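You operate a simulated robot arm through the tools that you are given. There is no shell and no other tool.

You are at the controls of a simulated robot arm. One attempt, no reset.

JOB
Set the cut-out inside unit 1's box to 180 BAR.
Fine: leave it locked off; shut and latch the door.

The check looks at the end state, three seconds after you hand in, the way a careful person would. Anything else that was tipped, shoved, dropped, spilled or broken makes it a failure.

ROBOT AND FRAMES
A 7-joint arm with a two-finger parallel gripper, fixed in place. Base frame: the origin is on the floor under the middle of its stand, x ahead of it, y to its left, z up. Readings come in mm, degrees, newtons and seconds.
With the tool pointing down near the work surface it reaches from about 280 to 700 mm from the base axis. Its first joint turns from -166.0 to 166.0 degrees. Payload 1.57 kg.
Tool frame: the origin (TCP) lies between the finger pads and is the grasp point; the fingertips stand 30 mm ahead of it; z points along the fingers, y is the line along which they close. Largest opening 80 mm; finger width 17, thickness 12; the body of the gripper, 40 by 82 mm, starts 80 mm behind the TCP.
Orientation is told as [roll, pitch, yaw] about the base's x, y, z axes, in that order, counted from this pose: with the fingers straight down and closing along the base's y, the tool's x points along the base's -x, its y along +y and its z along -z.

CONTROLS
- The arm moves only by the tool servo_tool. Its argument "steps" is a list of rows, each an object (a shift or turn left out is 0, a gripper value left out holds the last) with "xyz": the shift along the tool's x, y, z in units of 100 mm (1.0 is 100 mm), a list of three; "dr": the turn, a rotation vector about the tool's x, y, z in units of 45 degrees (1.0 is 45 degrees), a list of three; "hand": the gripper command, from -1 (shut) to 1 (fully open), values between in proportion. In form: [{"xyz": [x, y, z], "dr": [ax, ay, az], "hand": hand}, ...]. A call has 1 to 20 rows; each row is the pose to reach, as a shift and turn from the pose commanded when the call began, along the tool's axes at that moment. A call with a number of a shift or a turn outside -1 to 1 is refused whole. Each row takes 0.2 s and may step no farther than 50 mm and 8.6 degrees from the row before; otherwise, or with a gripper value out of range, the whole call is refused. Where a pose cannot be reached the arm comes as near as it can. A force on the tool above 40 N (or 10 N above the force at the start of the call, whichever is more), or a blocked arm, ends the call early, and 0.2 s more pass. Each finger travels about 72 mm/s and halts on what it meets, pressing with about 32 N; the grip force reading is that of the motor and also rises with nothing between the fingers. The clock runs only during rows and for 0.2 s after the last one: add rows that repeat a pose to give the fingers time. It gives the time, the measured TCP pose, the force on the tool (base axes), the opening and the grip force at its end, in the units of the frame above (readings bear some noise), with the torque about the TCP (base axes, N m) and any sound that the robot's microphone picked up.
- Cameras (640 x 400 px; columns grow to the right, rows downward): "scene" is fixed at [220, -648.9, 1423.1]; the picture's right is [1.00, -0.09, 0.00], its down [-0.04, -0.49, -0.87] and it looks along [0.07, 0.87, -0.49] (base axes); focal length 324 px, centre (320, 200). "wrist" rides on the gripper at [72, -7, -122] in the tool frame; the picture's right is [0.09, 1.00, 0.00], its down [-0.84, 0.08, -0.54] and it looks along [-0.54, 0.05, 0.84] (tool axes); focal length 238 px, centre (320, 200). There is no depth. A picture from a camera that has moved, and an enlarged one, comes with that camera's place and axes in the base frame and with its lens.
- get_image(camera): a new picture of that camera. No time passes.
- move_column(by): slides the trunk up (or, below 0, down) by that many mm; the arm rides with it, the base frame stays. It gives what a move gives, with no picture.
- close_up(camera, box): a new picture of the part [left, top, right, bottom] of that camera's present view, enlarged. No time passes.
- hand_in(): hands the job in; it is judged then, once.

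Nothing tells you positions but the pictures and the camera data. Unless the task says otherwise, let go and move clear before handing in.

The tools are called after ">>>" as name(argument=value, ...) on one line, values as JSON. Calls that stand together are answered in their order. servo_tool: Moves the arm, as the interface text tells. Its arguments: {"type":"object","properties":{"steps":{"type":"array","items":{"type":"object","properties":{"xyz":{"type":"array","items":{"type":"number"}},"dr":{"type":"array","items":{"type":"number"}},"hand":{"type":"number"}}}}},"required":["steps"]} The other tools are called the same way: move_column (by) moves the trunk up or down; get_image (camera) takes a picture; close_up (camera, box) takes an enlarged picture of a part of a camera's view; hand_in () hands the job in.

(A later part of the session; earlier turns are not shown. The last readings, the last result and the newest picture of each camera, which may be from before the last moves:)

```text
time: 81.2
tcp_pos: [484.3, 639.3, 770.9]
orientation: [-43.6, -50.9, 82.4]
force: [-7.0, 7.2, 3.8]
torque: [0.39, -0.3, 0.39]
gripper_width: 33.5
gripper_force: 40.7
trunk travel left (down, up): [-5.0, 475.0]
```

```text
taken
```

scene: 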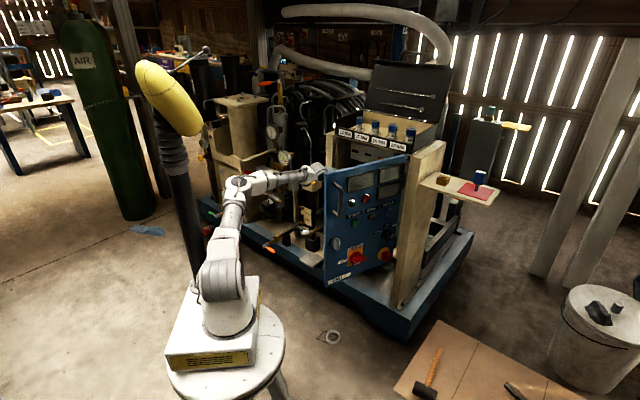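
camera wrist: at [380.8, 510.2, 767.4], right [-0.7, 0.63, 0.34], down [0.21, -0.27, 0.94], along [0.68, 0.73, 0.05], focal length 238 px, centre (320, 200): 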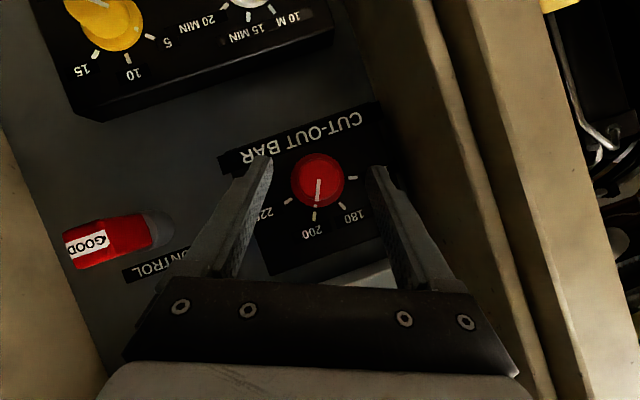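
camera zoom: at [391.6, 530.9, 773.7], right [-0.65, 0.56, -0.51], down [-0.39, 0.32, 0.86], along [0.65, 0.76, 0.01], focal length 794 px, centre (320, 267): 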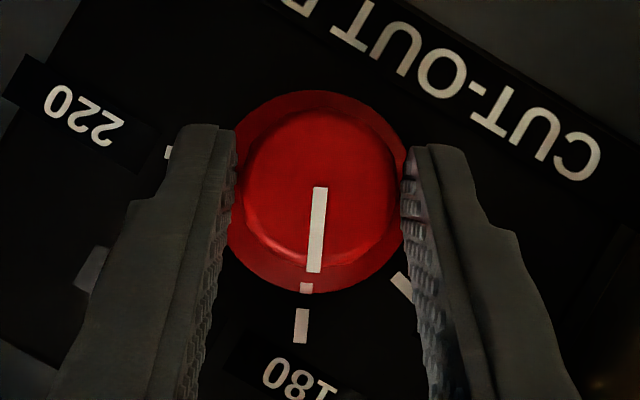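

The pointer lines up with 180 just as it did with 200 before. I'll release and check that it stays.

>>> servo_tool(steps=[{"hand": -0.1}, {"hand": 0.1}, {"hand": 0.4}, {"hand": 0.5}, {"hand": 0.5}])

>>> close_up(camera="wrist", box=[240, 120, 400, 240])

```text
time: 82.4
tcp_pos: [485.4, 637.5, 771.9]
orientation: [-43.4, -50.8, 82.2]
force: [0.0, 0.2, 0.1]
torque: [-0.01, -0.03, 0.04]
gripper_width: 60.2
gripper_force: 0.1
trunk travel left (down, up): [-5.0, 475.0]
```

```text
3.33 times, centred on (320, 180) of wrist
camera zoom: at [392.3, 530.3, 773.3], right [-0.65, 0.57, -0.5], down [-0.39, 0.32, 0.86], along [0.65, 0.76, 0.01], focal length 794 px, centre (320, 267)
```

zoom: 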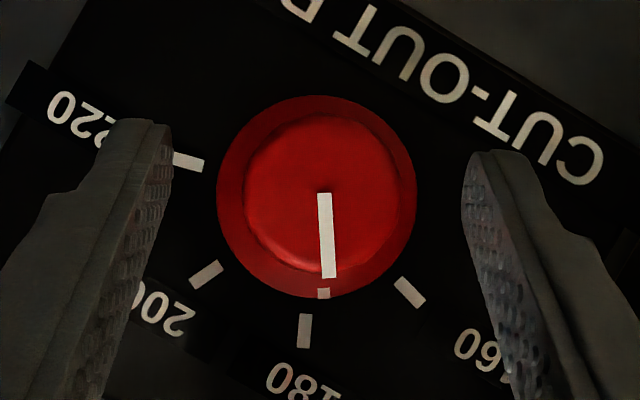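

After release the pointer sits about 9° past 180 toward 160. The opening fingers dragged it because of a small side load. I'll regrip, turn back about 9°, relieve the side load, and release carefully.

>>> servo_tool(steps=[{"hand": 0.2}, {"hand": 0.0}, {"hand": -0.2}, {"hand": -0.6}, {"hand": -0.6}])

>>> close_up(camera="wrist", box=[240, 120, 400, 240])

```text
time: 83.6
tcp_pos: [485.3, 638.9, 771.1]
orientation: [-43.3, -50.8, 82.2]
force: [-2.9, 2.6, -0.4]
torque: [0.14, -0.11, -0.28]
gripper_width: 33.9
gripper_force: 41.1
trunk travel left (down, up): [-5.0, 475.0]
```

```text
3.33 times, centred on (320, 180) of wrist
camera zoom: at [391.9, 530.8, 773.0], right [-0.65, 0.57, -0.5], down [-0.39, 0.32, 0.86], along [0.65, 0.76, 0.01], focal length 794 px, centre (320, 267)
```

zoom: 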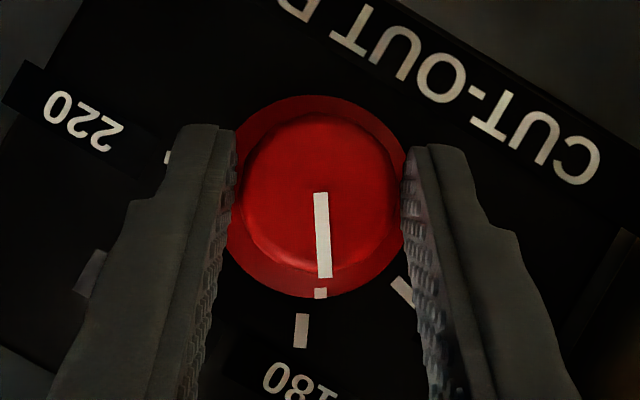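

Gripped again; the pointer is about 8° past the 180 tick. Turning clockwise 8°.

>>> servo_tool(steps=[{"xyz": [0, -0.004, 0], "dr": [-0.03, 0, 0.051]}, {"xyz": [0, -0.008, 0], "dr": [-0.06, 0, 0.103]}, {"xyz": [0.0008, -0.0125, 0], "dr": [-0.089, 0, 0.154]}, {"xyz": [0.0008, -0.0125, 0], "dr": [-0.089, 0, 0.154]}])

>>> close_up(camera="wrist", box=[240, 120, 400, 240])

```text
time: 84.6
tcp_pos: [485.1, 637.3, 770.3]
orientation: [-32.0, -55.1, 73.1]
force: [-0.7, 12.3, -1.7]
torque: [0.36, -0.22, 0.0]
gripper_width: 33.7
gripper_force: 41.5
trunk travel left (down, up): [-5.0, 475.0]
```

```text
3.33 times, centred on (320, 180) of wrist
camera zoom: at [393.0, 529.8, 772.6], right [-0.7, 0.61, -0.38], down [-0.3, 0.23, 0.93], along [0.65, 0.76, 0.02], focal length 794 px, centre (320, 267)
```

zoom: 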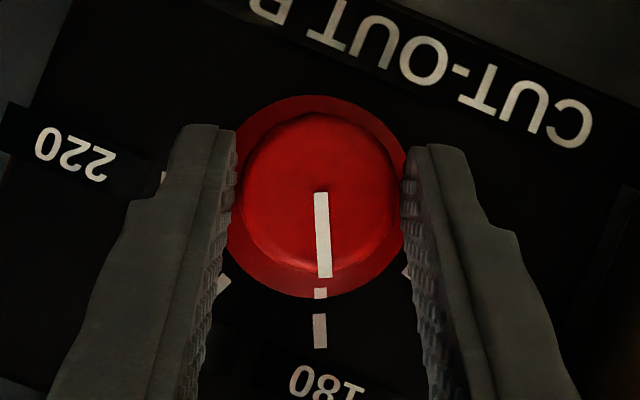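

The pointer is on the 180 tick to within 1°. I'll shift the commanded pose about 2 mm to cancel the side load before letting go.

>>> servo_tool(steps=[{"xyz": [0.009, 0.009, 0.003]}, {"xyz": [0.017, 0.0175, 0.005]}, {"xyz": [0.017, 0.0175, 0.005]}])

>>> close_up(camera="wrist", box=[240, 120, 400, 240])

```text
time: 85.4
tcp_pos: [484.8, 638.0, 771.3]
orientation: [-32.3, -55.2, 73.2]
force: [6.6, 15.6, 6.9]
torque: [-0.03, 0.09, -0.2]
gripper_width: 33.8
gripper_force: 41.8
trunk travel left (down, up): [-5.0, 475.0]
```

```text
3.33 times, centred on (320, 180) of wrist
camera zoom: at [392.6, 530.0, 771.9], right [-0.69, 0.61, -0.38], down [-0.3, 0.23, 0.93], along [0.65, 0.76, 0.02], focal length 794 px, centre (320, 267)
```

zoom: 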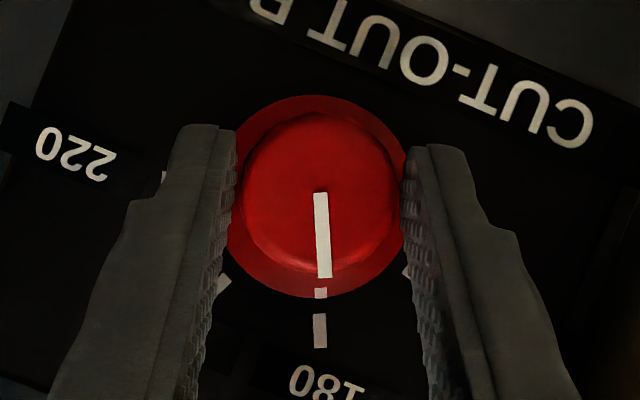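

The load is now mostly tangential (about 15 N along the finger plane). I'll shift the other way to null it.

>>> servo_tool(steps=[{"xyz": [-0.012, 0.006, 0.005]}, {"xyz": [-0.025, 0.012, 0.01]}, {"xyz": [-0.025, 0.012, 0.01]}])

```text
time: 86.2
tcp_pos: [486.9, 637.4, 770.9]
orientation: [-31.9, -55.1, 73.0]
force: [-20.1, -24.3, 5.4]
torque: [-0.2, 0.15, -0.83]
gripper_width: 33.8
gripper_force: 41.7
trunk travel left (down, up): [-5.0, 475.0]
```

The sideways load is nearly gone; I only need to ease back about 1.4 mm along the knob axis.

>>> servo_tool(steps=[{"xyz": [0.004, 0, -0.006]}, {"xyz": [0.007, 0, -0.012]}, {"xyz": [0.007, 0, -0.012]}])

>>> close_up(camera="wrist", box=[240, 120, 400, 240])

```text
time: 87.0
tcp_pos: [485.3, 637.2, 771.0]
orientation: [-32.1, -55.1, 73.0]
force: [0.8, -10.4, 1.1]
torque: [0.11, -0.18, -0.56]
gripper_width: 33.9
gripper_force: 41.1
trunk travel left (down, up): [-5.0, 475.0]
```

```text
3.33 times, centred on (320, 180) of wrist
camera zoom: at [392.5, 530.2, 772.3], right [-0.69, 0.61, -0.38], down [-0.3, 0.23, 0.93], along [0.65, 0.76, 0.02], focal length 794 px, centre (320, 267)
```

zoom: 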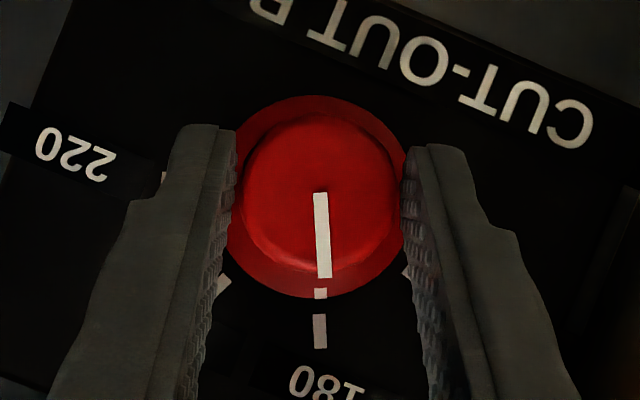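

Loads are small now. Releasing quickly with a full opening.

>>> servo_tool(steps=[{"hand": 0.5}, {"hand": 0.5}, {"hand": 0.5}])

>>> close_up(camera="wrist", box=[240, 120, 400, 240])

```text
time: 87.8
tcp_pos: [484.4, 638.6, 770.5]
orientation: [-32.1, -55.1, 73.1]
force: [0.2, 0.6, 0.9]
torque: [-0.01, -0.03, 0.02]
gripper_width: 60.1
gripper_force: 0.0
trunk travel left (down, up): [-5.0, 475.0]
```

```text
3.33 times, centred on (320, 180) of wrist
camera zoom: at [391.7, 531.2, 772.3], right [-0.7, 0.61, -0.38], down [-0.3, 0.23, 0.93], along [0.65, 0.76, 0.02], focal length 794 px, centre (320, 267)
```

zoom: 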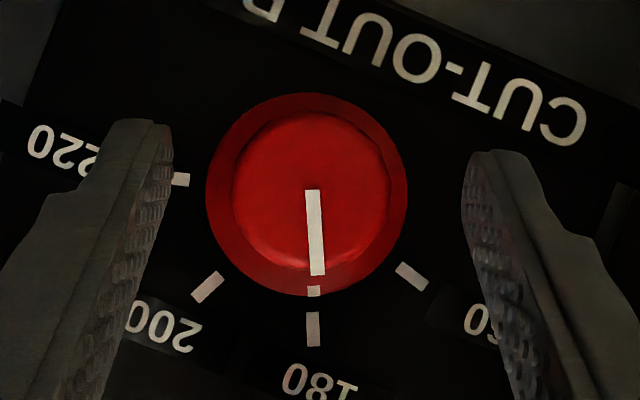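

The pointer rests on 180, within about 1.5°. I'll back straight out along the knob axis.

>>> servo_tool(steps=[{"xyz": [0.1, 0, -0.173]}, {"xyz": [0.2, 0, -0.346]}, {"xyz": [0.3, 0, -0.52]}, {"xyz": [0.4, 0, -0.693]}, {"xyz": [0.5, 0, -0.866]}])

>>> get_image(camera="wrist")

>>> close_up(camera="wrist", box=[250, 80, 390, 190])

>>> get_image(camera="scene")

```text
time: 89.2
tcp_pos: [449.4, 539.8, 769.0]
orientation: [-33.1, -54.5, 70.2]
force: [1.2, 0.0, 0.2]
torque: [0.0, 0.04, -0.01]
gripper_width: 59.8
gripper_force: 0.1
trunk travel left (down, up): [-5.0, 475.0]
stopped in row 5: the arm was blocked; the commanded pose is now the measured one
```

```text
taken
camera wrist: at [349.6, 438.4, 770.4], right [-0.65, 0.65, -0.39], down [-0.29, 0.26, 0.92], along [0.7, 0.71, 0.01], focal length 238 px, centre (320, 200)
```

wrist: 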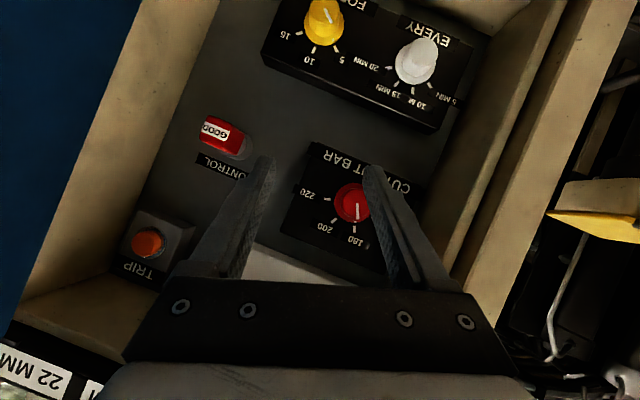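

```text
3.64 times, centred on (320, 135) of wrist
camera zoom: at [349.6, 438.4, 770.4], right [-0.65, 0.65, -0.39], down [-0.29, 0.26, 0.92], along [0.7, 0.71, 0.01], focal length 867 px, centre (320, 436)
```

zoom: 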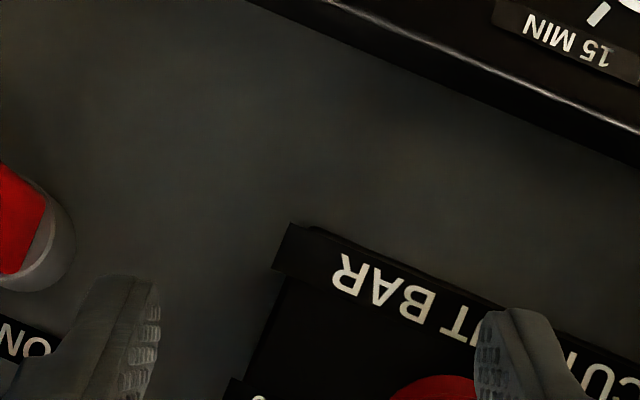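

```text
taken
```

scene: 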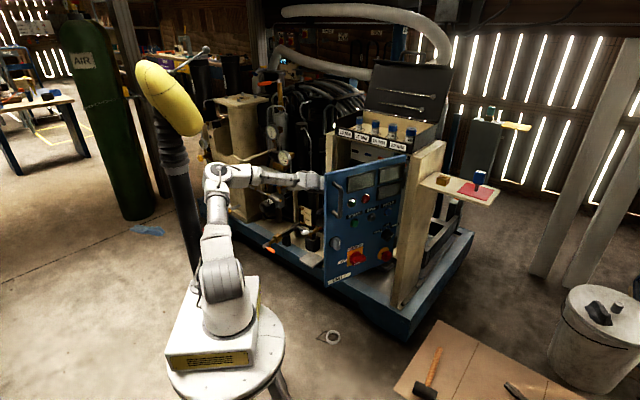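

The arm drifted right and stopped, but nothing was touched. I'll check the dial reading, then see which posture the arm is in.

>>> close_up(camera="wrist", box=[285, 140, 405, 270])

>>> close_up(camera="scene", box=[150, 120, 390, 320])

```text
3.08 times, centred on (345, 205) of wrist
camera zoom: at [349.6, 438.4, 770.4], right [-0.65, 0.65, -0.39], down [-0.29, 0.26, 0.92], along [0.7, 0.71, 0.01], focal length 733 px, centre (243, 185)
```

zoom: 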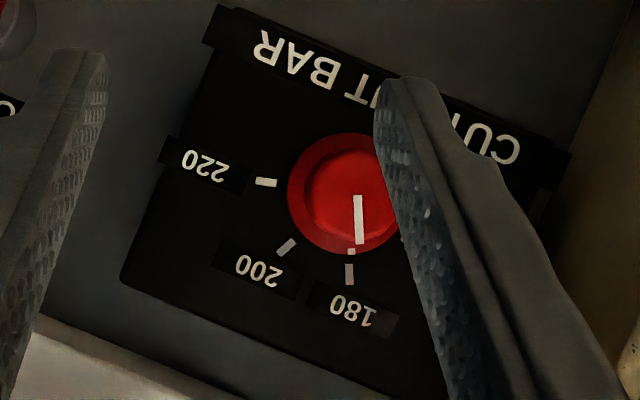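

```text
2.00 times, centred on (270, 220) of scene
camera zoom: at [220.0, -648.9, 1423.1], right [1.0, -0.09, 0.0], down [-0.04, -0.49, -0.87], along [0.07, 0.87, -0.49], focal length 649 px, centre (420, 160)
```

zoom: 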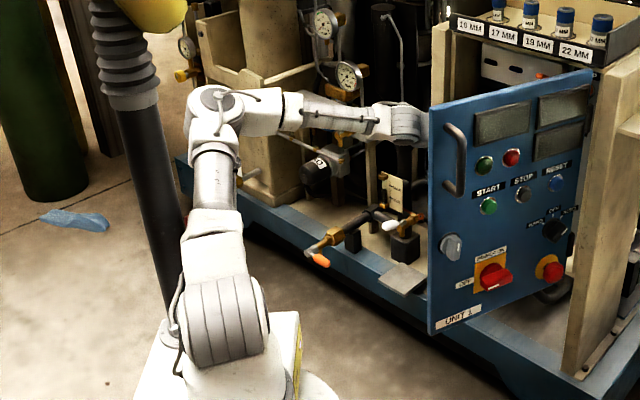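

The dial still reads 180. I'll exit while pitching the tool back to the comfortable 40° posture and straightening the roll.

>>> servo_tool(steps=[{"xyz": [-0.05, 0.02, -0.17], "dr": [-0.068, 0.036, 0.052]}, {"xyz": [-0.1, 0.04, -0.35], "dr": [-0.137, 0.072, 0.104]}, {"xyz": [-0.15, 0.06, -0.52], "dr": [-0.205, 0.109, 0.157]}, {"xyz": [-0.2, 0.08, -0.7], "dr": [-0.274, 0.145, 0.209]}, {"xyz": [-0.256, 0.107, -0.874], "dr": [-0.342, 0.181, 0.261]}])

>>> get_image(camera="wrist")

>>> get_image(camera="scene")

```text
time: 90.4
tcp_pos: [384.0, 521.1, 827.3]
orientation: [-0.2, -49.8, 48.0]
force: [0.1, 0.1, 0.2]
torque: [-0.02, 0.02, 0.0]
gripper_width: 60.4
gripper_force: 0.1
trunk travel left (down, up): [-5.0, 475.0]
```

```text
taken
camera wrist: at [296.5, 410.9, 849.2], right [-0.78, 0.62, -0.07], down [0.03, 0.15, 0.99], along [0.63, 0.77, -0.13], focal length 238 px, centre (320, 200)
```

wrist: 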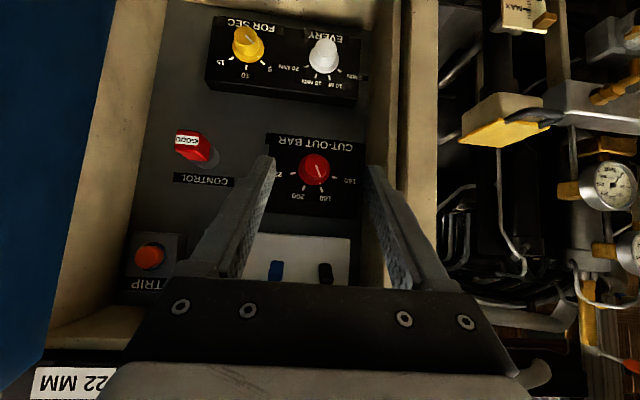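

```text
taken
```

scene: 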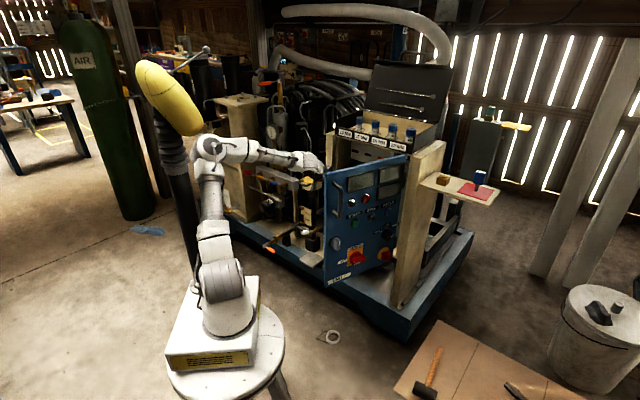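

Comfortable pose reached. I'll double-check the dial from this nearly straight-on view and look at the other items inside.

>>> close_up(camera="wrist", box=[260, 120, 370, 220])

>>> close_up(camera="wrist", box=[100, 10, 280, 190])

```text
4.00 times, centred on (315, 170) of wrist
camera zoom: at [296.5, 410.9, 849.2], right [-0.78, 0.62, -0.07], down [0.03, 0.15, 0.99], along [0.63, 0.77, -0.13], focal length 953 px, centre (340, 320)
```

zoom: 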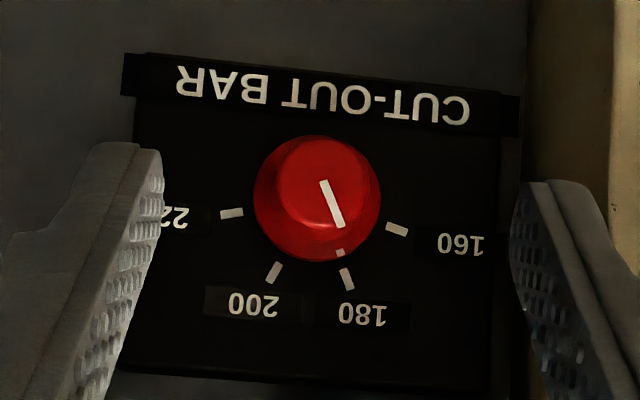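

```text
2.22 times, centred on (190, 100) of wrist
camera zoom: at [296.5, 410.9, 849.2], right [-0.78, 0.62, -0.07], down [0.03, 0.15, 0.99], along [0.63, 0.77, -0.13], focal length 530 px, centre (609, 422)
```

zoom: 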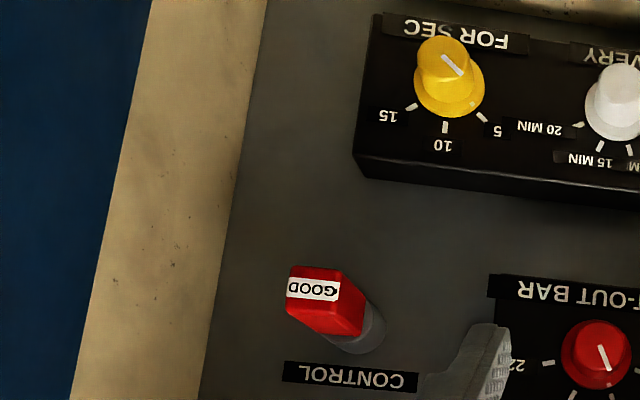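

The dial reads 180 cleanly, and the other controls are untouched. Now I'll retreat up and back over the door so I can grip the handle from outside and close it.

>>> servo_tool(steps=[{"xyz": [-0.07, 0, -0.2]}, {"xyz": [-0.13, 0, -0.4]}, {"xyz": [-0.2, 0, -0.6]}, {"xyz": [-0.27, 0, -0.8]}, {"xyz": [-0.33, 0, -1.0]}])

>>> servo_tool(steps=[{"xyz": [-0.07, 0, -0.2]}, {"xyz": [-0.14, 0, -0.4]}, {"xyz": [-0.22, 0, -0.6]}, {"xyz": [-0.3, 0, -0.8]}, {"xyz": [-0.4, 0, -1.0]}])

>>> get_image(camera="scene")

```text
time: 91.3
tcp_pos: [436.3, 434.4, 885.9]
orientation: [1.3, -50.1, 37.8]
force: [0.1, -1.0, -0.3]
torque: [0.0, -0.06, -0.02]
gripper_width: 60.1
gripper_force: 0.1
trunk travel left (down, up): [-5.0, 475.0]
stopped in row 4: the arm was blocked; the commanded pose is now the measured one
```

```text
time: 92.3
tcp_pos: [466.0, 342.5, 960.6]
orientation: [4.9, -50.3, 26.4]
force: [0.1, -1.0, -0.1]
torque: [-0.01, 0.01, 0.03]
gripper_width: 60.1
gripper_force: 0.2
trunk travel left (down, up): [-5.0, 475.0]
stopped in row 4: the arm was blocked; the commanded pose is now the measured one
```

```text
taken
```

scene: 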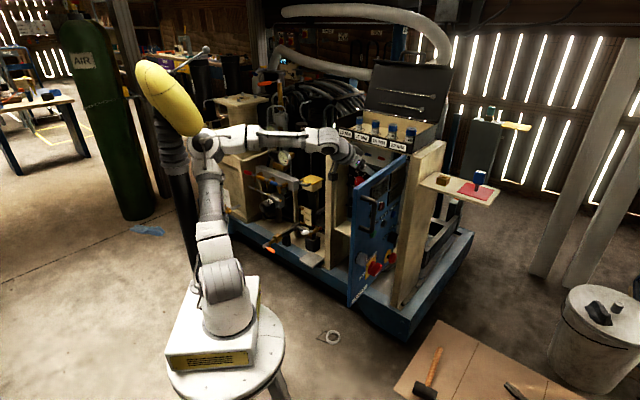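

The elbow had been pressing on the robot's own mast, which dragged the hand right and swung the door further open to about 108°. Nothing is in contact now. I'll raise the hand straight up and see whether the elbow frees itself.

>>> servo_tool(steps=[{"xyz": [-0.19, 0.01, -0.16]}, {"xyz": [-0.38, 0.03, -0.32]}, {"xyz": [-0.58, 0.04, -0.48]}, {"xyz": [-0.77, 0.055, -0.636]}])

>>> close_up(camera="scene", box=[130, 60, 430, 300])

>>> get_image(camera="wrist")

```text
time: 93.3
tcp_pos: [463.9, 344.2, 1062.1]
orientation: [4.8, -50.3, 26.8]
force: [-0.5, 0.0, -0.8]
torque: [0.01, 0.0, 0.02]
gripper_width: 59.8
gripper_force: 0.1
trunk travel left (down, up): [-5.0, 475.0]
```

```text
1.67 times, centred on (280, 180) of scene
camera zoom: at [220.0, -648.9, 1423.1], right [1.0, -0.09, 0.0], down [-0.04, -0.49, -0.87], along [0.07, 0.87, -0.49], focal length 540 px, centre (387, 233)
```

zoom: 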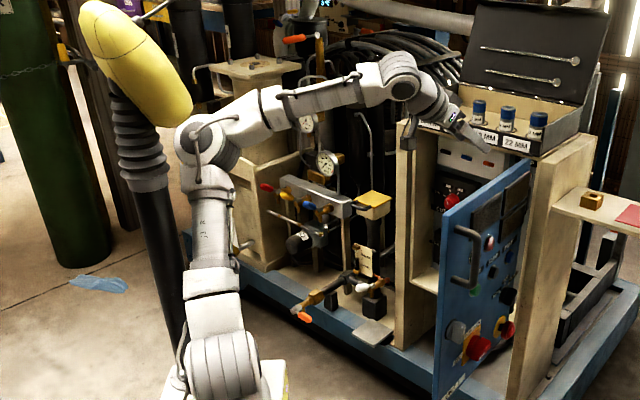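

```text
taken
camera wrist: at [348.9, 265.8, 1083.2], right [-0.56, 0.83, -0.02], down [0.09, 0.08, 0.99], along [0.83, 0.55, -0.12], focal length 238 px, centre (320, 200)
```

wrist: 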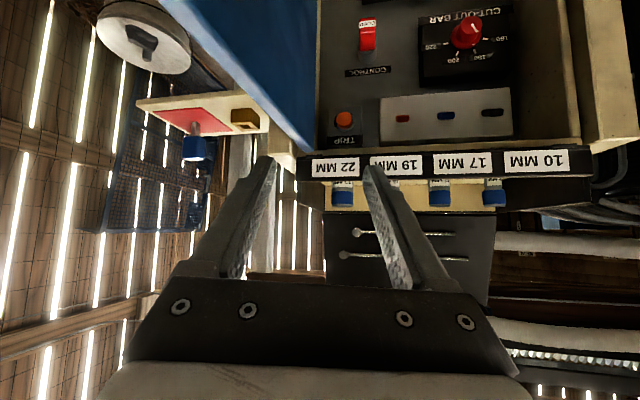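

The hand is free and followed exactly. The door is at about 96°. I'll cross over above the door top to its outer side while pitching the tool down, so I can push the door shut with closed fingers.

>>> servo_tool(steps=[{"xyz": [0.02, -0.12, -0.03], "dr": [0, 0.12, 0], "hand": -1}, {"xyz": [0.04, -0.25, -0.07], "dr": [0, 0.25, 0]}, {"xyz": [0.06, -0.37, -0.1], "dr": [0, 0.37, 0]}, {"xyz": [0.08, -0.5, -0.13], "dr": [0, 0.5, 0]}, {"xyz": [0.1, -0.62, -0.17], "dr": [0, 0.62, 0]}, {"xyz": [0.115, -0.75, -0.2], "dr": [0, 0.75, 0]}, {"xyz": [0.134, -0.87, -0.23], "dr": [0, 0.87, 0]}, {"xyz": [0.153, -1.0, -0.27], "dr": [0, 1.0, 0]}])

>>> get_image(camera="scene")

>>> get_image(camera="wrist")

```text
time: 95.1
tcp_pos: [487.2, 244.6, 1061.1]
orientation: [2.9, -5.4, 30.2]
force: [-0.5, 0.6, -0.6]
torque: [-0.08, 0.01, -0.04]
gripper_width: 0.2
gripper_force: 21.6
trunk travel left (down, up): [-5.0, 475.0]
```

```text
taken
```

scene: 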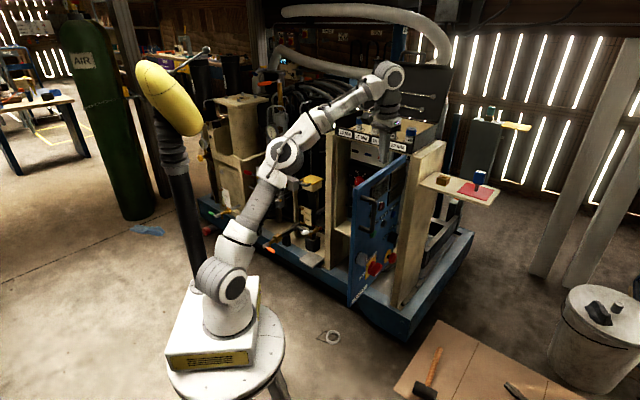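

```text
taken
camera wrist: at [423.9, 189.3, 1174.9], right [-0.58, 0.81, 0.04], down [0.65, 0.44, 0.62], along [0.49, 0.39, -0.78], focal length 238 px, centre (320, 200)
```

wrist: 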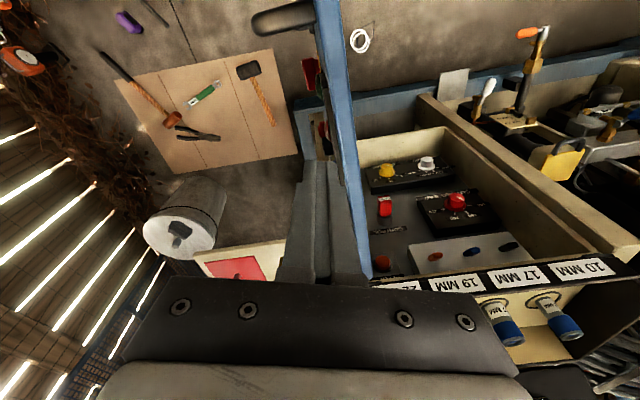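

The arm is in an excellent posture and the hand is just outside the door. I'll shift outward a little more and then descend beside the outer face, clear of the handle.

>>> servo_tool(steps=[{"xyz": [0.09, -0.17, -0.02]}, {"xyz": [0.18, -0.34, -0.03]}, {"xyz": [0.278, -0.518, -0.053]}, {"xyz": [0.3, -0.53, 0.2]}, {"xyz": [0.33, -0.54, 0.45]}, {"xyz": [0.35, -0.56, 0.7]}])

>>> get_image(camera="wrist")

>>> close_up(camera="scene", box=[330, 60, 450, 320])

```text
time: 96.5
tcp_pos: [490.0, 183.2, 985.0]
orientation: [3.1, -5.5, 30.2]
force: [-0.2, -0.5, -0.1]
torque: [0.03, 0.0, 0.03]
gripper_width: 0.1
gripper_force: 21.1
trunk travel left (down, up): [-5.0, 475.0]
```

```text
taken
camera wrist: at [426.2, 128.6, 1098.1], right [-0.58, 0.81, 0.04], down [0.65, 0.43, 0.62], along [0.49, 0.39, -0.78], focal length 238 px, centre (320, 200)
```

wrist: 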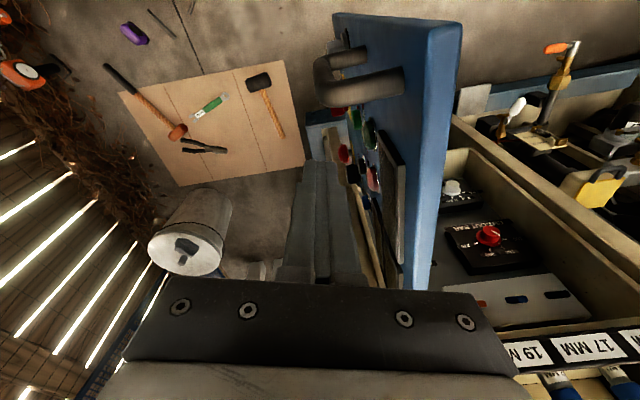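

```text
1.54 times, centred on (390, 190) of scene
camera zoom: at [220.0, -648.9, 1423.1], right [1.0, -0.09, 0.0], down [-0.04, -0.49, -0.87], along [0.07, 0.87, -0.49], focal length 499 px, centre (212, 215)
```

zoom: 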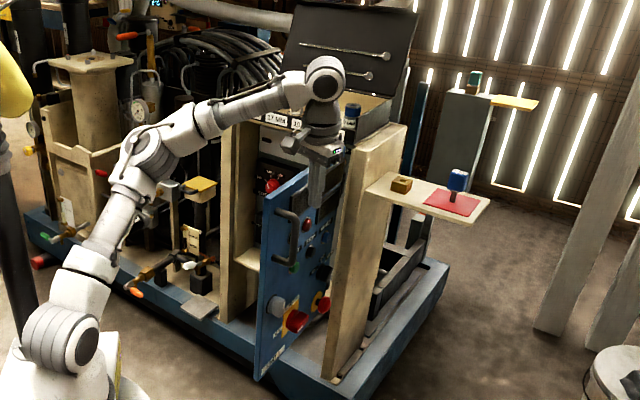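

The fingers are outside the door face, well clear of the handle. I'll descend another 60 mm and begin pushing the door closed along its arc.

>>> servo_tool(steps=[{"xyz": [0.028, -0.015, 0.3]}, {"xyz": [0.056, -0.03, 0.597]}, {"xyz": [0.1, 0.09, 0.6]}, {"xyz": [0.146, 0.215, 0.6]}, {"xyz": [0.19, 0.34, 0.6]}, {"xyz": [0.233, 0.459, 0.605]}, {"xyz": [0.286, 0.64, 0.61]}, {"xyz": [0.339, 0.82, 0.613]}])

>>> get_image(camera="wrist")

>>> get_image(camera="scene")

```text
time: 98.3
tcp_pos: [423.6, 242.4, 923.7]
orientation: [3.0, -5.3, 30.2]
force: [-0.2, -0.1, -0.4]
torque: [-0.01, 0.05, 0.03]
gripper_width: 0.0
gripper_force: 21.2
trunk travel left (down, up): [-5.0, 475.0]
```

```text
taken
camera wrist: at [359.4, 188.8, 1038.1], right [-0.58, 0.81, 0.05], down [0.65, 0.43, 0.62], along [0.48, 0.39, -0.78], focal length 238 px, centre (320, 200)
```

wrist: 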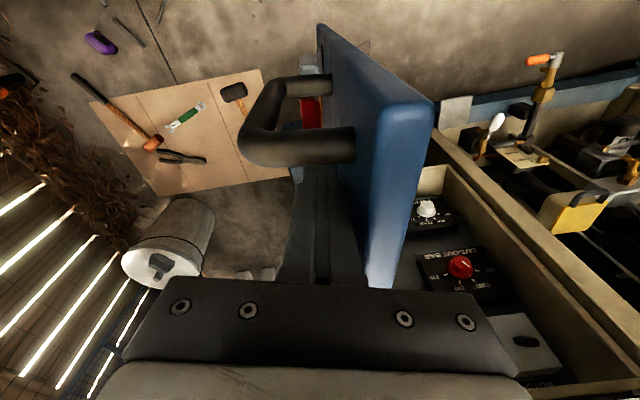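

```text
taken
```

scene: 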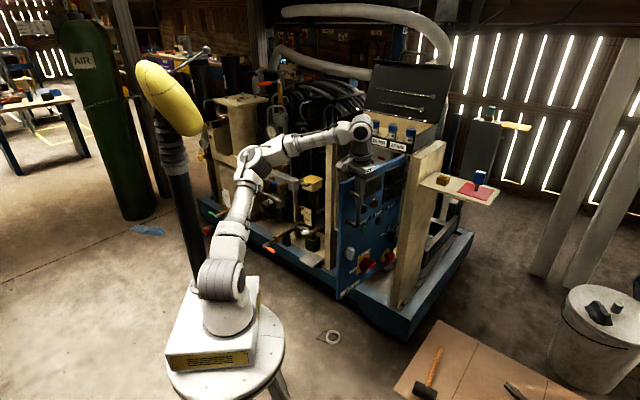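

The door is closing with the push. Continuing along the arc.

>>> servo_tool(steps=[{"xyz": [0.03, 0.19, 0.006]}, {"xyz": [0.062, 0.375, 0.013]}, {"xyz": [0.064, 0.56, 0.02]}, {"xyz": [0.064, 0.752, 0.032]}, {"xyz": [0.05, 0.87, 0.04]}, {"xyz": [0.035, 0.99, 0.045]}])

>>> get_image(camera="scene")

>>> get_image(camera="wrist")

```text
time: 99.7
tcp_pos: [368.5, 328.0, 925.7]
orientation: [3.1, -5.4, 30.2]
force: [-0.1, -1.3, 0.2]
torque: [0.01, 0.0, -0.01]
gripper_width: 0.0
gripper_force: 21.1
trunk travel left (down, up): [-5.0, 475.0]
```

```text
taken
```

scene: 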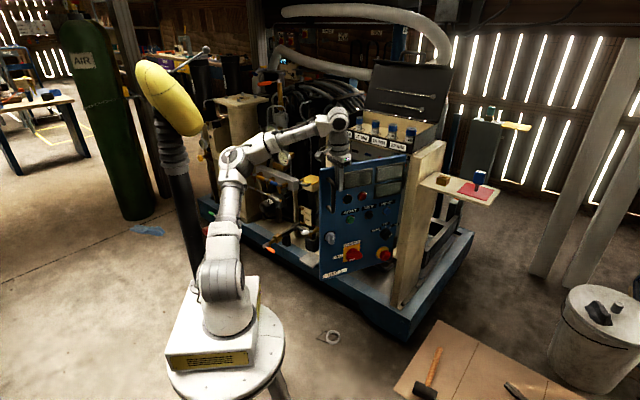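

```text
taken
camera wrist: at [305.4, 272.3, 1039.8], right [-0.58, 0.81, 0.05], down [0.65, 0.44, 0.62], along [0.48, 0.39, -0.78], focal length 238 px, centre (320, 200)
```

wrist: 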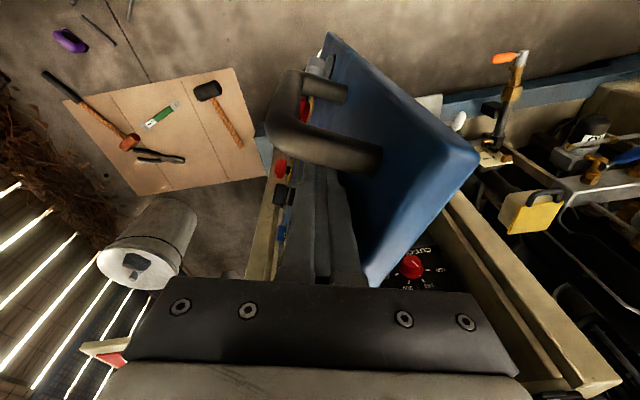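

Door at roughly 62°. Continuing.

>>> servo_tool(steps=[{"xyz": [-0.04, 0.15, 0.01]}, {"xyz": [-0.075, 0.292, 0.021]}, {"xyz": [-0.16, 0.51, 0.04]}, {"xyz": [-0.24, 0.732, 0.06]}, {"xyz": [-0.295, 0.835, 0.07]}, {"xyz": [-0.35, 0.939, 0.081]}])

>>> get_image(camera="wrist")

>>> get_image(camera="scene")

```text
time: 101.1
tcp_pos: [352.1, 427.1, 925.7]
orientation: [3.1, -5.4, 30.3]
force: [0.0, -1.4, -0.7]
torque: [-0.02, 0.0, 0.01]
gripper_width: 0.0
gripper_force: 21.5
trunk travel left (down, up): [-5.0, 475.0]
```

```text
taken
camera wrist: at [288.6, 372.2, 1039.5], right [-0.58, 0.81, 0.04], down [0.65, 0.44, 0.62], along [0.48, 0.39, -0.78], focal length 238 px, centre (320, 200)
```

wrist: 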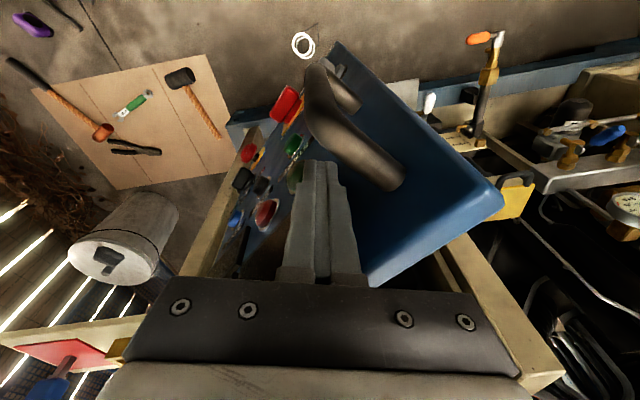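

```text
taken
```

scene: 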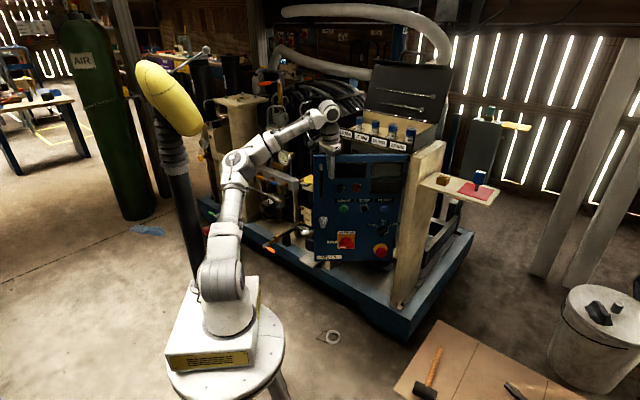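

At about 44°. Pushing on to about 20°, staying clear of the tool tray above.

>>> servo_tool(steps=[{"xyz": [-0.06, 0.1, 0.01]}, {"xyz": [-0.124, 0.199, 0.022]}, {"xyz": [-0.22, 0.32, 0.04]}, {"xyz": [-0.32, 0.44, 0.055]}, {"xyz": [-0.428, 0.553, 0.069]}, {"xyz": [-0.52, 0.63, 0.08]}, {"xyz": [-0.604, 0.71, 0.093]}, {"xyz": [-0.7, 0.78, 0.105]}, {"xyz": [-0.77, 0.835, 0.116]}])

>>> get_image(camera="wrist")

>>> get_image(camera="scene")

```text
time: 103.1
tcp_pos: [364.3, 486.1, 907.9]
orientation: [3.0, -5.5, 30.3]
force: [-0.2, 0.2, -0.7]
torque: [-0.02, 0.01, -0.03]
gripper_width: 0.0
gripper_force: 21.4
out of reach, approached as far as the arm can: row 5, 6, 7, 8, 9
trunk travel left (down, up): [-5.0, 475.0]
```

```text
taken
camera wrist: at [301.2, 431.2, 1021.1], right [-0.59, 0.81, 0.04], down [0.65, 0.44, 0.62], along [0.48, 0.39, -0.78], focal length 238 px, centre (320, 200)
```

wrist: 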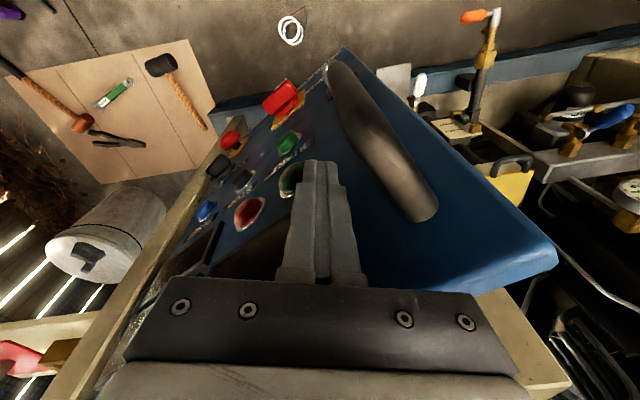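

```text
taken
```

scene: 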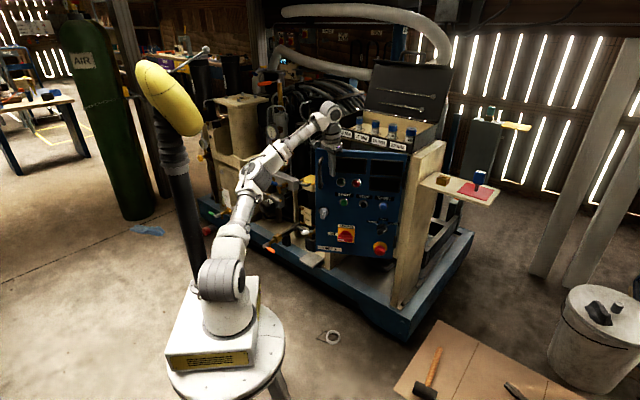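

With the tool pointing down, the reach ends here, with the door at about 33°. I'll move away from the door face first, then re-orient to the 40° pitch and use the handle for the rest.

>>> servo_tool(steps=[{"xyz": [0.12, -0.14, -0.12]}, {"xyz": [0.24, -0.29, -0.24]}, {"xyz": [0.368, -0.431, -0.359]}, {"xyz": [0.45, -0.5, -0.4]}])

>>> servo_tool(steps=[{"xyz": [0.08, 0.04, 0.0], "dr": [-0.021, -0.139, -0.061]}, {"xyz": [0.16, 0.08, 0.0], "dr": [-0.043, -0.277, -0.121]}, {"xyz": [0.24, 0.12, 0.0], "dr": [-0.064, -0.416, -0.182]}, {"xyz": [0.32, 0.16, 0.0], "dr": [-0.085, -0.554, -0.242]}, {"xyz": [0.4, 0.2, 0.0], "dr": [-0.106, -0.693, -0.303]}, {"xyz": [0.48, 0.24, 0.0], "dr": [-0.128, -0.831, -0.363]}, {"xyz": [0.55, 0.28, 0.0], "dr": [-0.149, -0.97, -0.424]}])

>>> get_image(camera="wrist")

>>> get_image(camera="scene")

```text
time: 104.1
tcp_pos: [347.5, 415.5, 940.7]
orientation: [3.1, -5.4, 30.2]
force: [0.2, 0.8, 0.5]
torque: [0.03, 0.02, 0.03]
gripper_width: 0.0
gripper_force: 21.6
trunk travel left (down, up): [-5.0, 475.0]
```

```text
time: 105.3
tcp_pos: [387.3, 347.0, 936.3]
orientation: [2.4, -35.2, 30.6]
force: [0.4, 0.8, -0.4]
torque: [0.0, -0.01, 0.03]
gripper_width: 0.1
gripper_force: 21.1
trunk travel left (down, up): [-5.0, 475.0]
stopped in row 5: the arm was blocked; the commanded pose is now the measured one
```

```text
taken
camera wrist: at [282.9, 270.3, 992.7], right [-0.59, 0.81, -0.02], down [0.29, 0.23, 0.93], along [0.75, 0.54, -0.37], focal length 238 px, centre (320, 200)
```

wrist: 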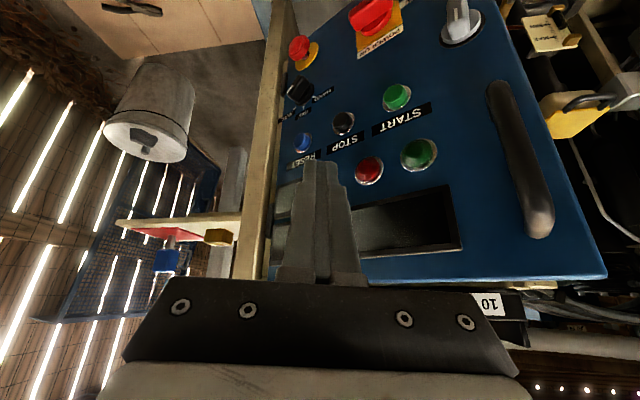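

```text
taken
```

scene: 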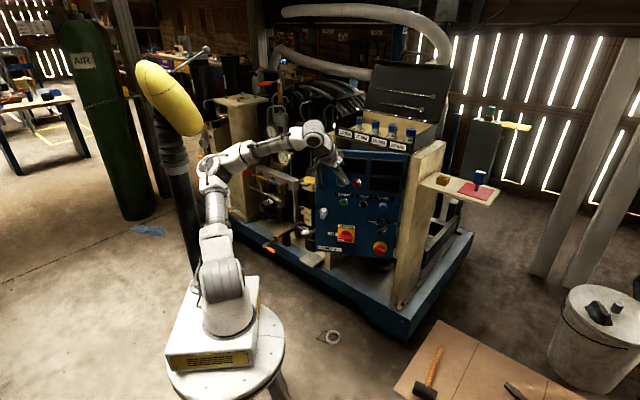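

Pitching up here folds the elbow left into the mast again. Better to pitch up with the wrist joint alone, starting from a closer tool-down pose. First I'll return to tool-down on the right side, where the elbow sat well.

>>> servo_tool(steps=[{"xyz": [-0.07, -0.09, -0.07], "dr": [0, 0.14, 0]}, {"xyz": [-0.14, -0.17, -0.14], "dr": [0, 0.27, 0]}, {"xyz": [-0.2, -0.26, -0.2], "dr": [0, 0.41, 0]}, {"xyz": [-0.27, -0.35, -0.27], "dr": [0, 0.54, 0]}, {"xyz": [-0.34, -0.43, -0.34], "dr": [0, 0.68, 0]}, {"xyz": [-0.41, -0.52, -0.41], "dr": [0, 0.82, 0]}, {"xyz": [-0.476, -0.604, -0.473], "dr": [0, 0.95, 0]}])

>>> get_image(camera="scene")

```text
time: 106.9
tcp_pos: [427.3, 303.0, 999.5]
orientation: [1.8, 7.5, 32.3]
force: [-0.1, 2.8, -1.3]
torque: [-0.2, -0.02, 0.05]
gripper_width: 0.0
gripper_force: 21.6
trunk travel left (down, up): [-5.0, 475.0]
```

```text
taken
```

scene: 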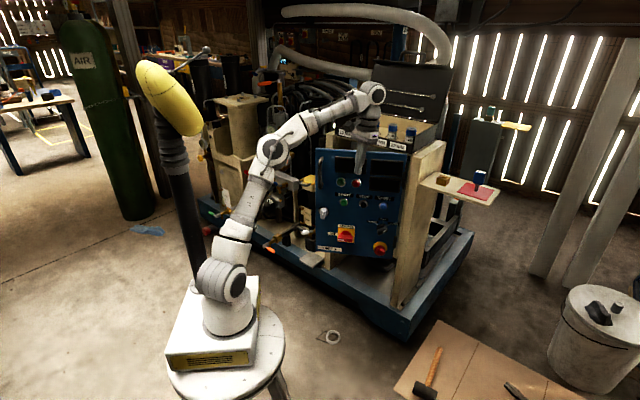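

The elbow is in a good vertical plane again. I'll bring the tool-down hand closer to the base in steps, keeping clear of the door.

>>> servo_tool(steps=[{"xyz": [0.13, 0.08, 0.13], "dr": [0.01, -0.03, -0.08]}, {"xyz": [0.25, 0.15, 0.27], "dr": [0.02, -0.06, -0.16]}, {"xyz": [0.38, 0.23, 0.4], "dr": [0.03, -0.09, -0.24]}, {"xyz": [0.51, 0.31, 0.54], "dr": [0.04, -0.12, -0.32]}, {"xyz": [0.634, 0.383, 0.67], "dr": [0.052, -0.155, -0.396]}])

>>> get_image(camera="scene")

```text
time: 108.1
tcp_pos: [347.0, 299.6, 942.4]
orientation: [0.8, 0.0, 50.1]
force: [0.4, 0.6, 0.5]
torque: [0.01, 0.0, 0.02]
gripper_width: 0.0
gripper_force: 21.4
trunk travel left (down, up): [-5.0, 475.0]
```

```text
taken
```

scene: 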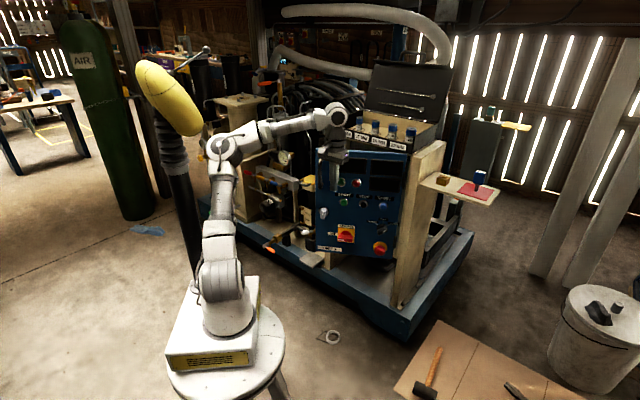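

The elbow drifted left again with that yaw change. I'll test whether yawing the other way brings it back.

>>> servo_tool(steps=[{"dr": [0, 0, 0.16]}, {"dr": [0, 0, 0.33]}, {"dr": [0, 0, 0.5]}, {"dr": [0, 0, 0.66]}, {"dr": [0, 0, 0.83]}, {"dr": [0, 0, 1.0]}])

>>> close_up(camera="scene", box=[130, 60, 430, 300])

```text
time: 109.5
tcp_pos: [346.2, 298.4, 941.6]
orientation: [0.6, 0.5, 5.0]
force: [-0.3, -0.1, -0.5]
torque: [0.02, 0.01, -0.01]
gripper_width: 0.0
gripper_force: 21.7
trunk travel left (down, up): [-5.0, 475.0]
```

```text
1.67 times, centred on (280, 180) of scene
camera zoom: at [220.0, -648.9, 1423.1], right [1.0, -0.09, 0.0], down [-0.04, -0.49, -0.87], along [0.07, 0.87, -0.49], focal length 540 px, centre (387, 233)
```

zoom: 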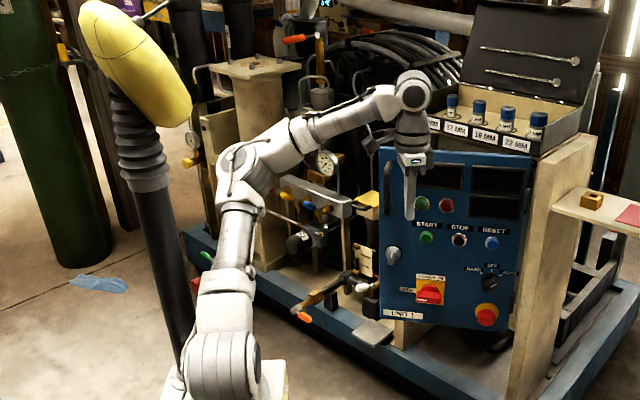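

Yawing right brings the elbow a little back to the right. I'll move toward the door with the tool down and a moderate yaw, then pitch up gradually while pushing the door the rest of the way with the fingertips.

>>> servo_tool(steps=[{"xyz": [-0.02, 0.17, 0.03], "dr": [0, 0, -0.09]}, {"xyz": [-0.04, 0.33, 0.07], "dr": [0, 0, -0.18]}, {"xyz": [-0.06, 0.5, 0.1], "dr": [0, 0, -0.27]}, {"xyz": [-0.08, 0.67, 0.13], "dr": [0, 0, -0.36]}, {"xyz": [-0.1, 0.83, 0.17], "dr": [0, 0, -0.46]}, {"xyz": [-0.12, 1.0, 0.2], "dr": [0, 0, -0.556]}])

>>> get_image(camera="scene")

>>> get_image(camera="wrist")

```text
time: 110.9
tcp_pos: [349.3, 399.2, 923.2]
orientation: [0.8, 0.3, 30.2]
force: [-0.6, -0.4, 0.2]
torque: [0.02, 0.01, 0.01]
gripper_width: 0.3
gripper_force: 21.3
trunk travel left (down, up): [-5.0, 475.0]
```

```text
taken
```

scene: 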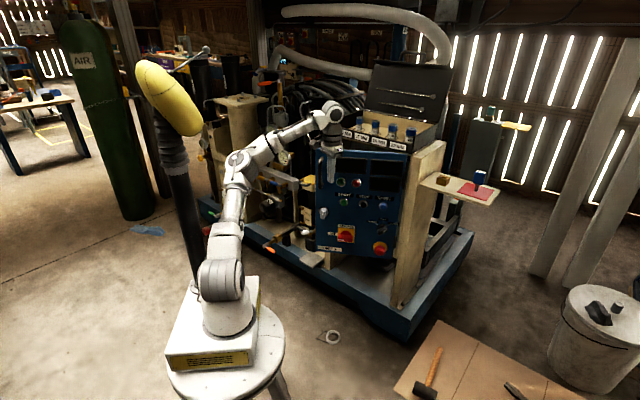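

```text
taken
camera wrist: at [293.1, 355.5, 1045.1], right [-0.58, 0.81, 0.01], down [0.69, 0.48, 0.54], along [0.43, 0.32, -0.84], focal length 238 px, centre (320, 200)
```

wrist: 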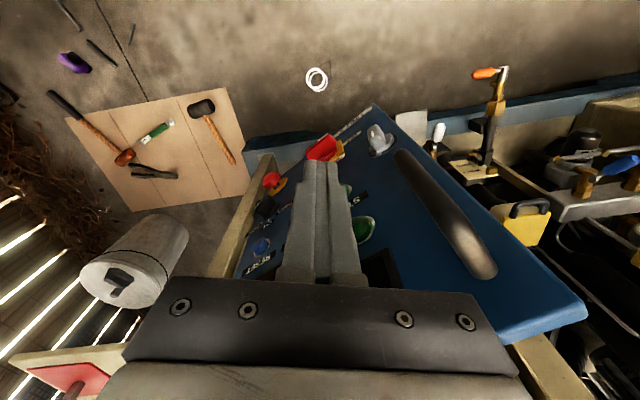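

The posture is good. I'll bring the fingers to the door face again and then push while pitching up gradually.

>>> servo_tool(steps=[{"xyz": [-0.12, 0.16, 0.05], "dr": [0, -0.03, 0]}, {"xyz": [-0.24, 0.32, 0.09], "dr": [0, -0.06, 0]}, {"xyz": [-0.36, 0.48, 0.14], "dr": [0, -0.09, 0]}, {"xyz": [-0.469, 0.639, 0.18], "dr": [0, -0.111, 0]}])

>>> servo_tool(steps=[{"xyz": [-0.06, 0.07, 0.005], "dr": [0, -0.09, 0]}, {"xyz": [-0.11, 0.13, 0.01], "dr": [0, -0.17, 0]}, {"xyz": [-0.17, 0.2, 0.015], "dr": [0, -0.25, 0]}, {"xyz": [-0.226, 0.267, 0.02], "dr": [0, -0.333, 0]}, {"xyz": [-0.31, 0.335, 0.027], "dr": [0, -0.4, 0]}, {"xyz": [-0.39, 0.4, 0.034], "dr": [0, -0.47, 0]}])

>>> get_image(camera="scene")

>>> get_image(camera="wrist")

```text
time: 111.9
tcp_pos: [357.7, 477.0, 905.5]
orientation: [0.8, -4.8, 30.0]
force: [0.5, -0.1, -0.5]
torque: [0.0, 0.0, 0.03]
gripper_width: 0.0
gripper_force: 21.6
trunk travel left (down, up): [-5.0, 475.0]
```

```text
time: 113.3
tcp_pos: [370.4, 531.7, 906.0]
orientation: [1.0, -26.0, 29.7]
force: [-1.9, -1.2, -0.4]
torque: [0.01, 0.03, 0.0]
gripper_width: 0.1
gripper_force: 21.2
trunk travel left (down, up): [-5.0, 475.0]
```

```text
taken
```

scene: 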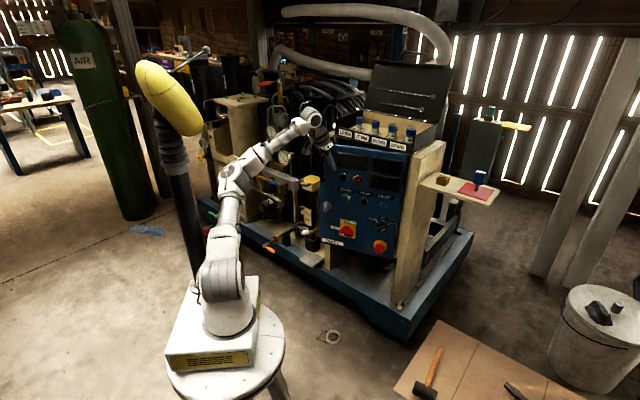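

```text
taken
camera wrist: at [273.8, 463.6, 984.8], right [-0.57, 0.82, -0.03], down [0.41, 0.32, 0.85], along [0.71, 0.48, -0.52], focal length 238 px, centre (320, 200)
```

wrist: 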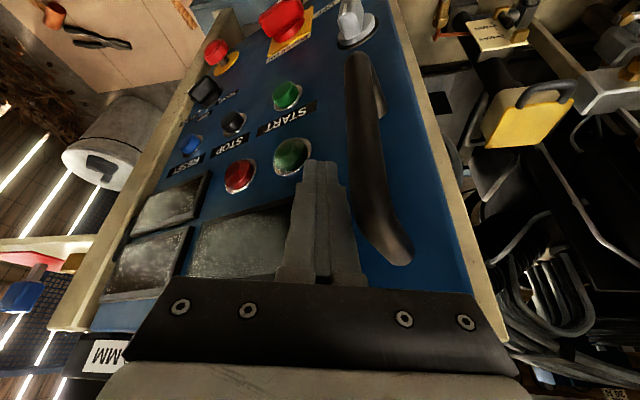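

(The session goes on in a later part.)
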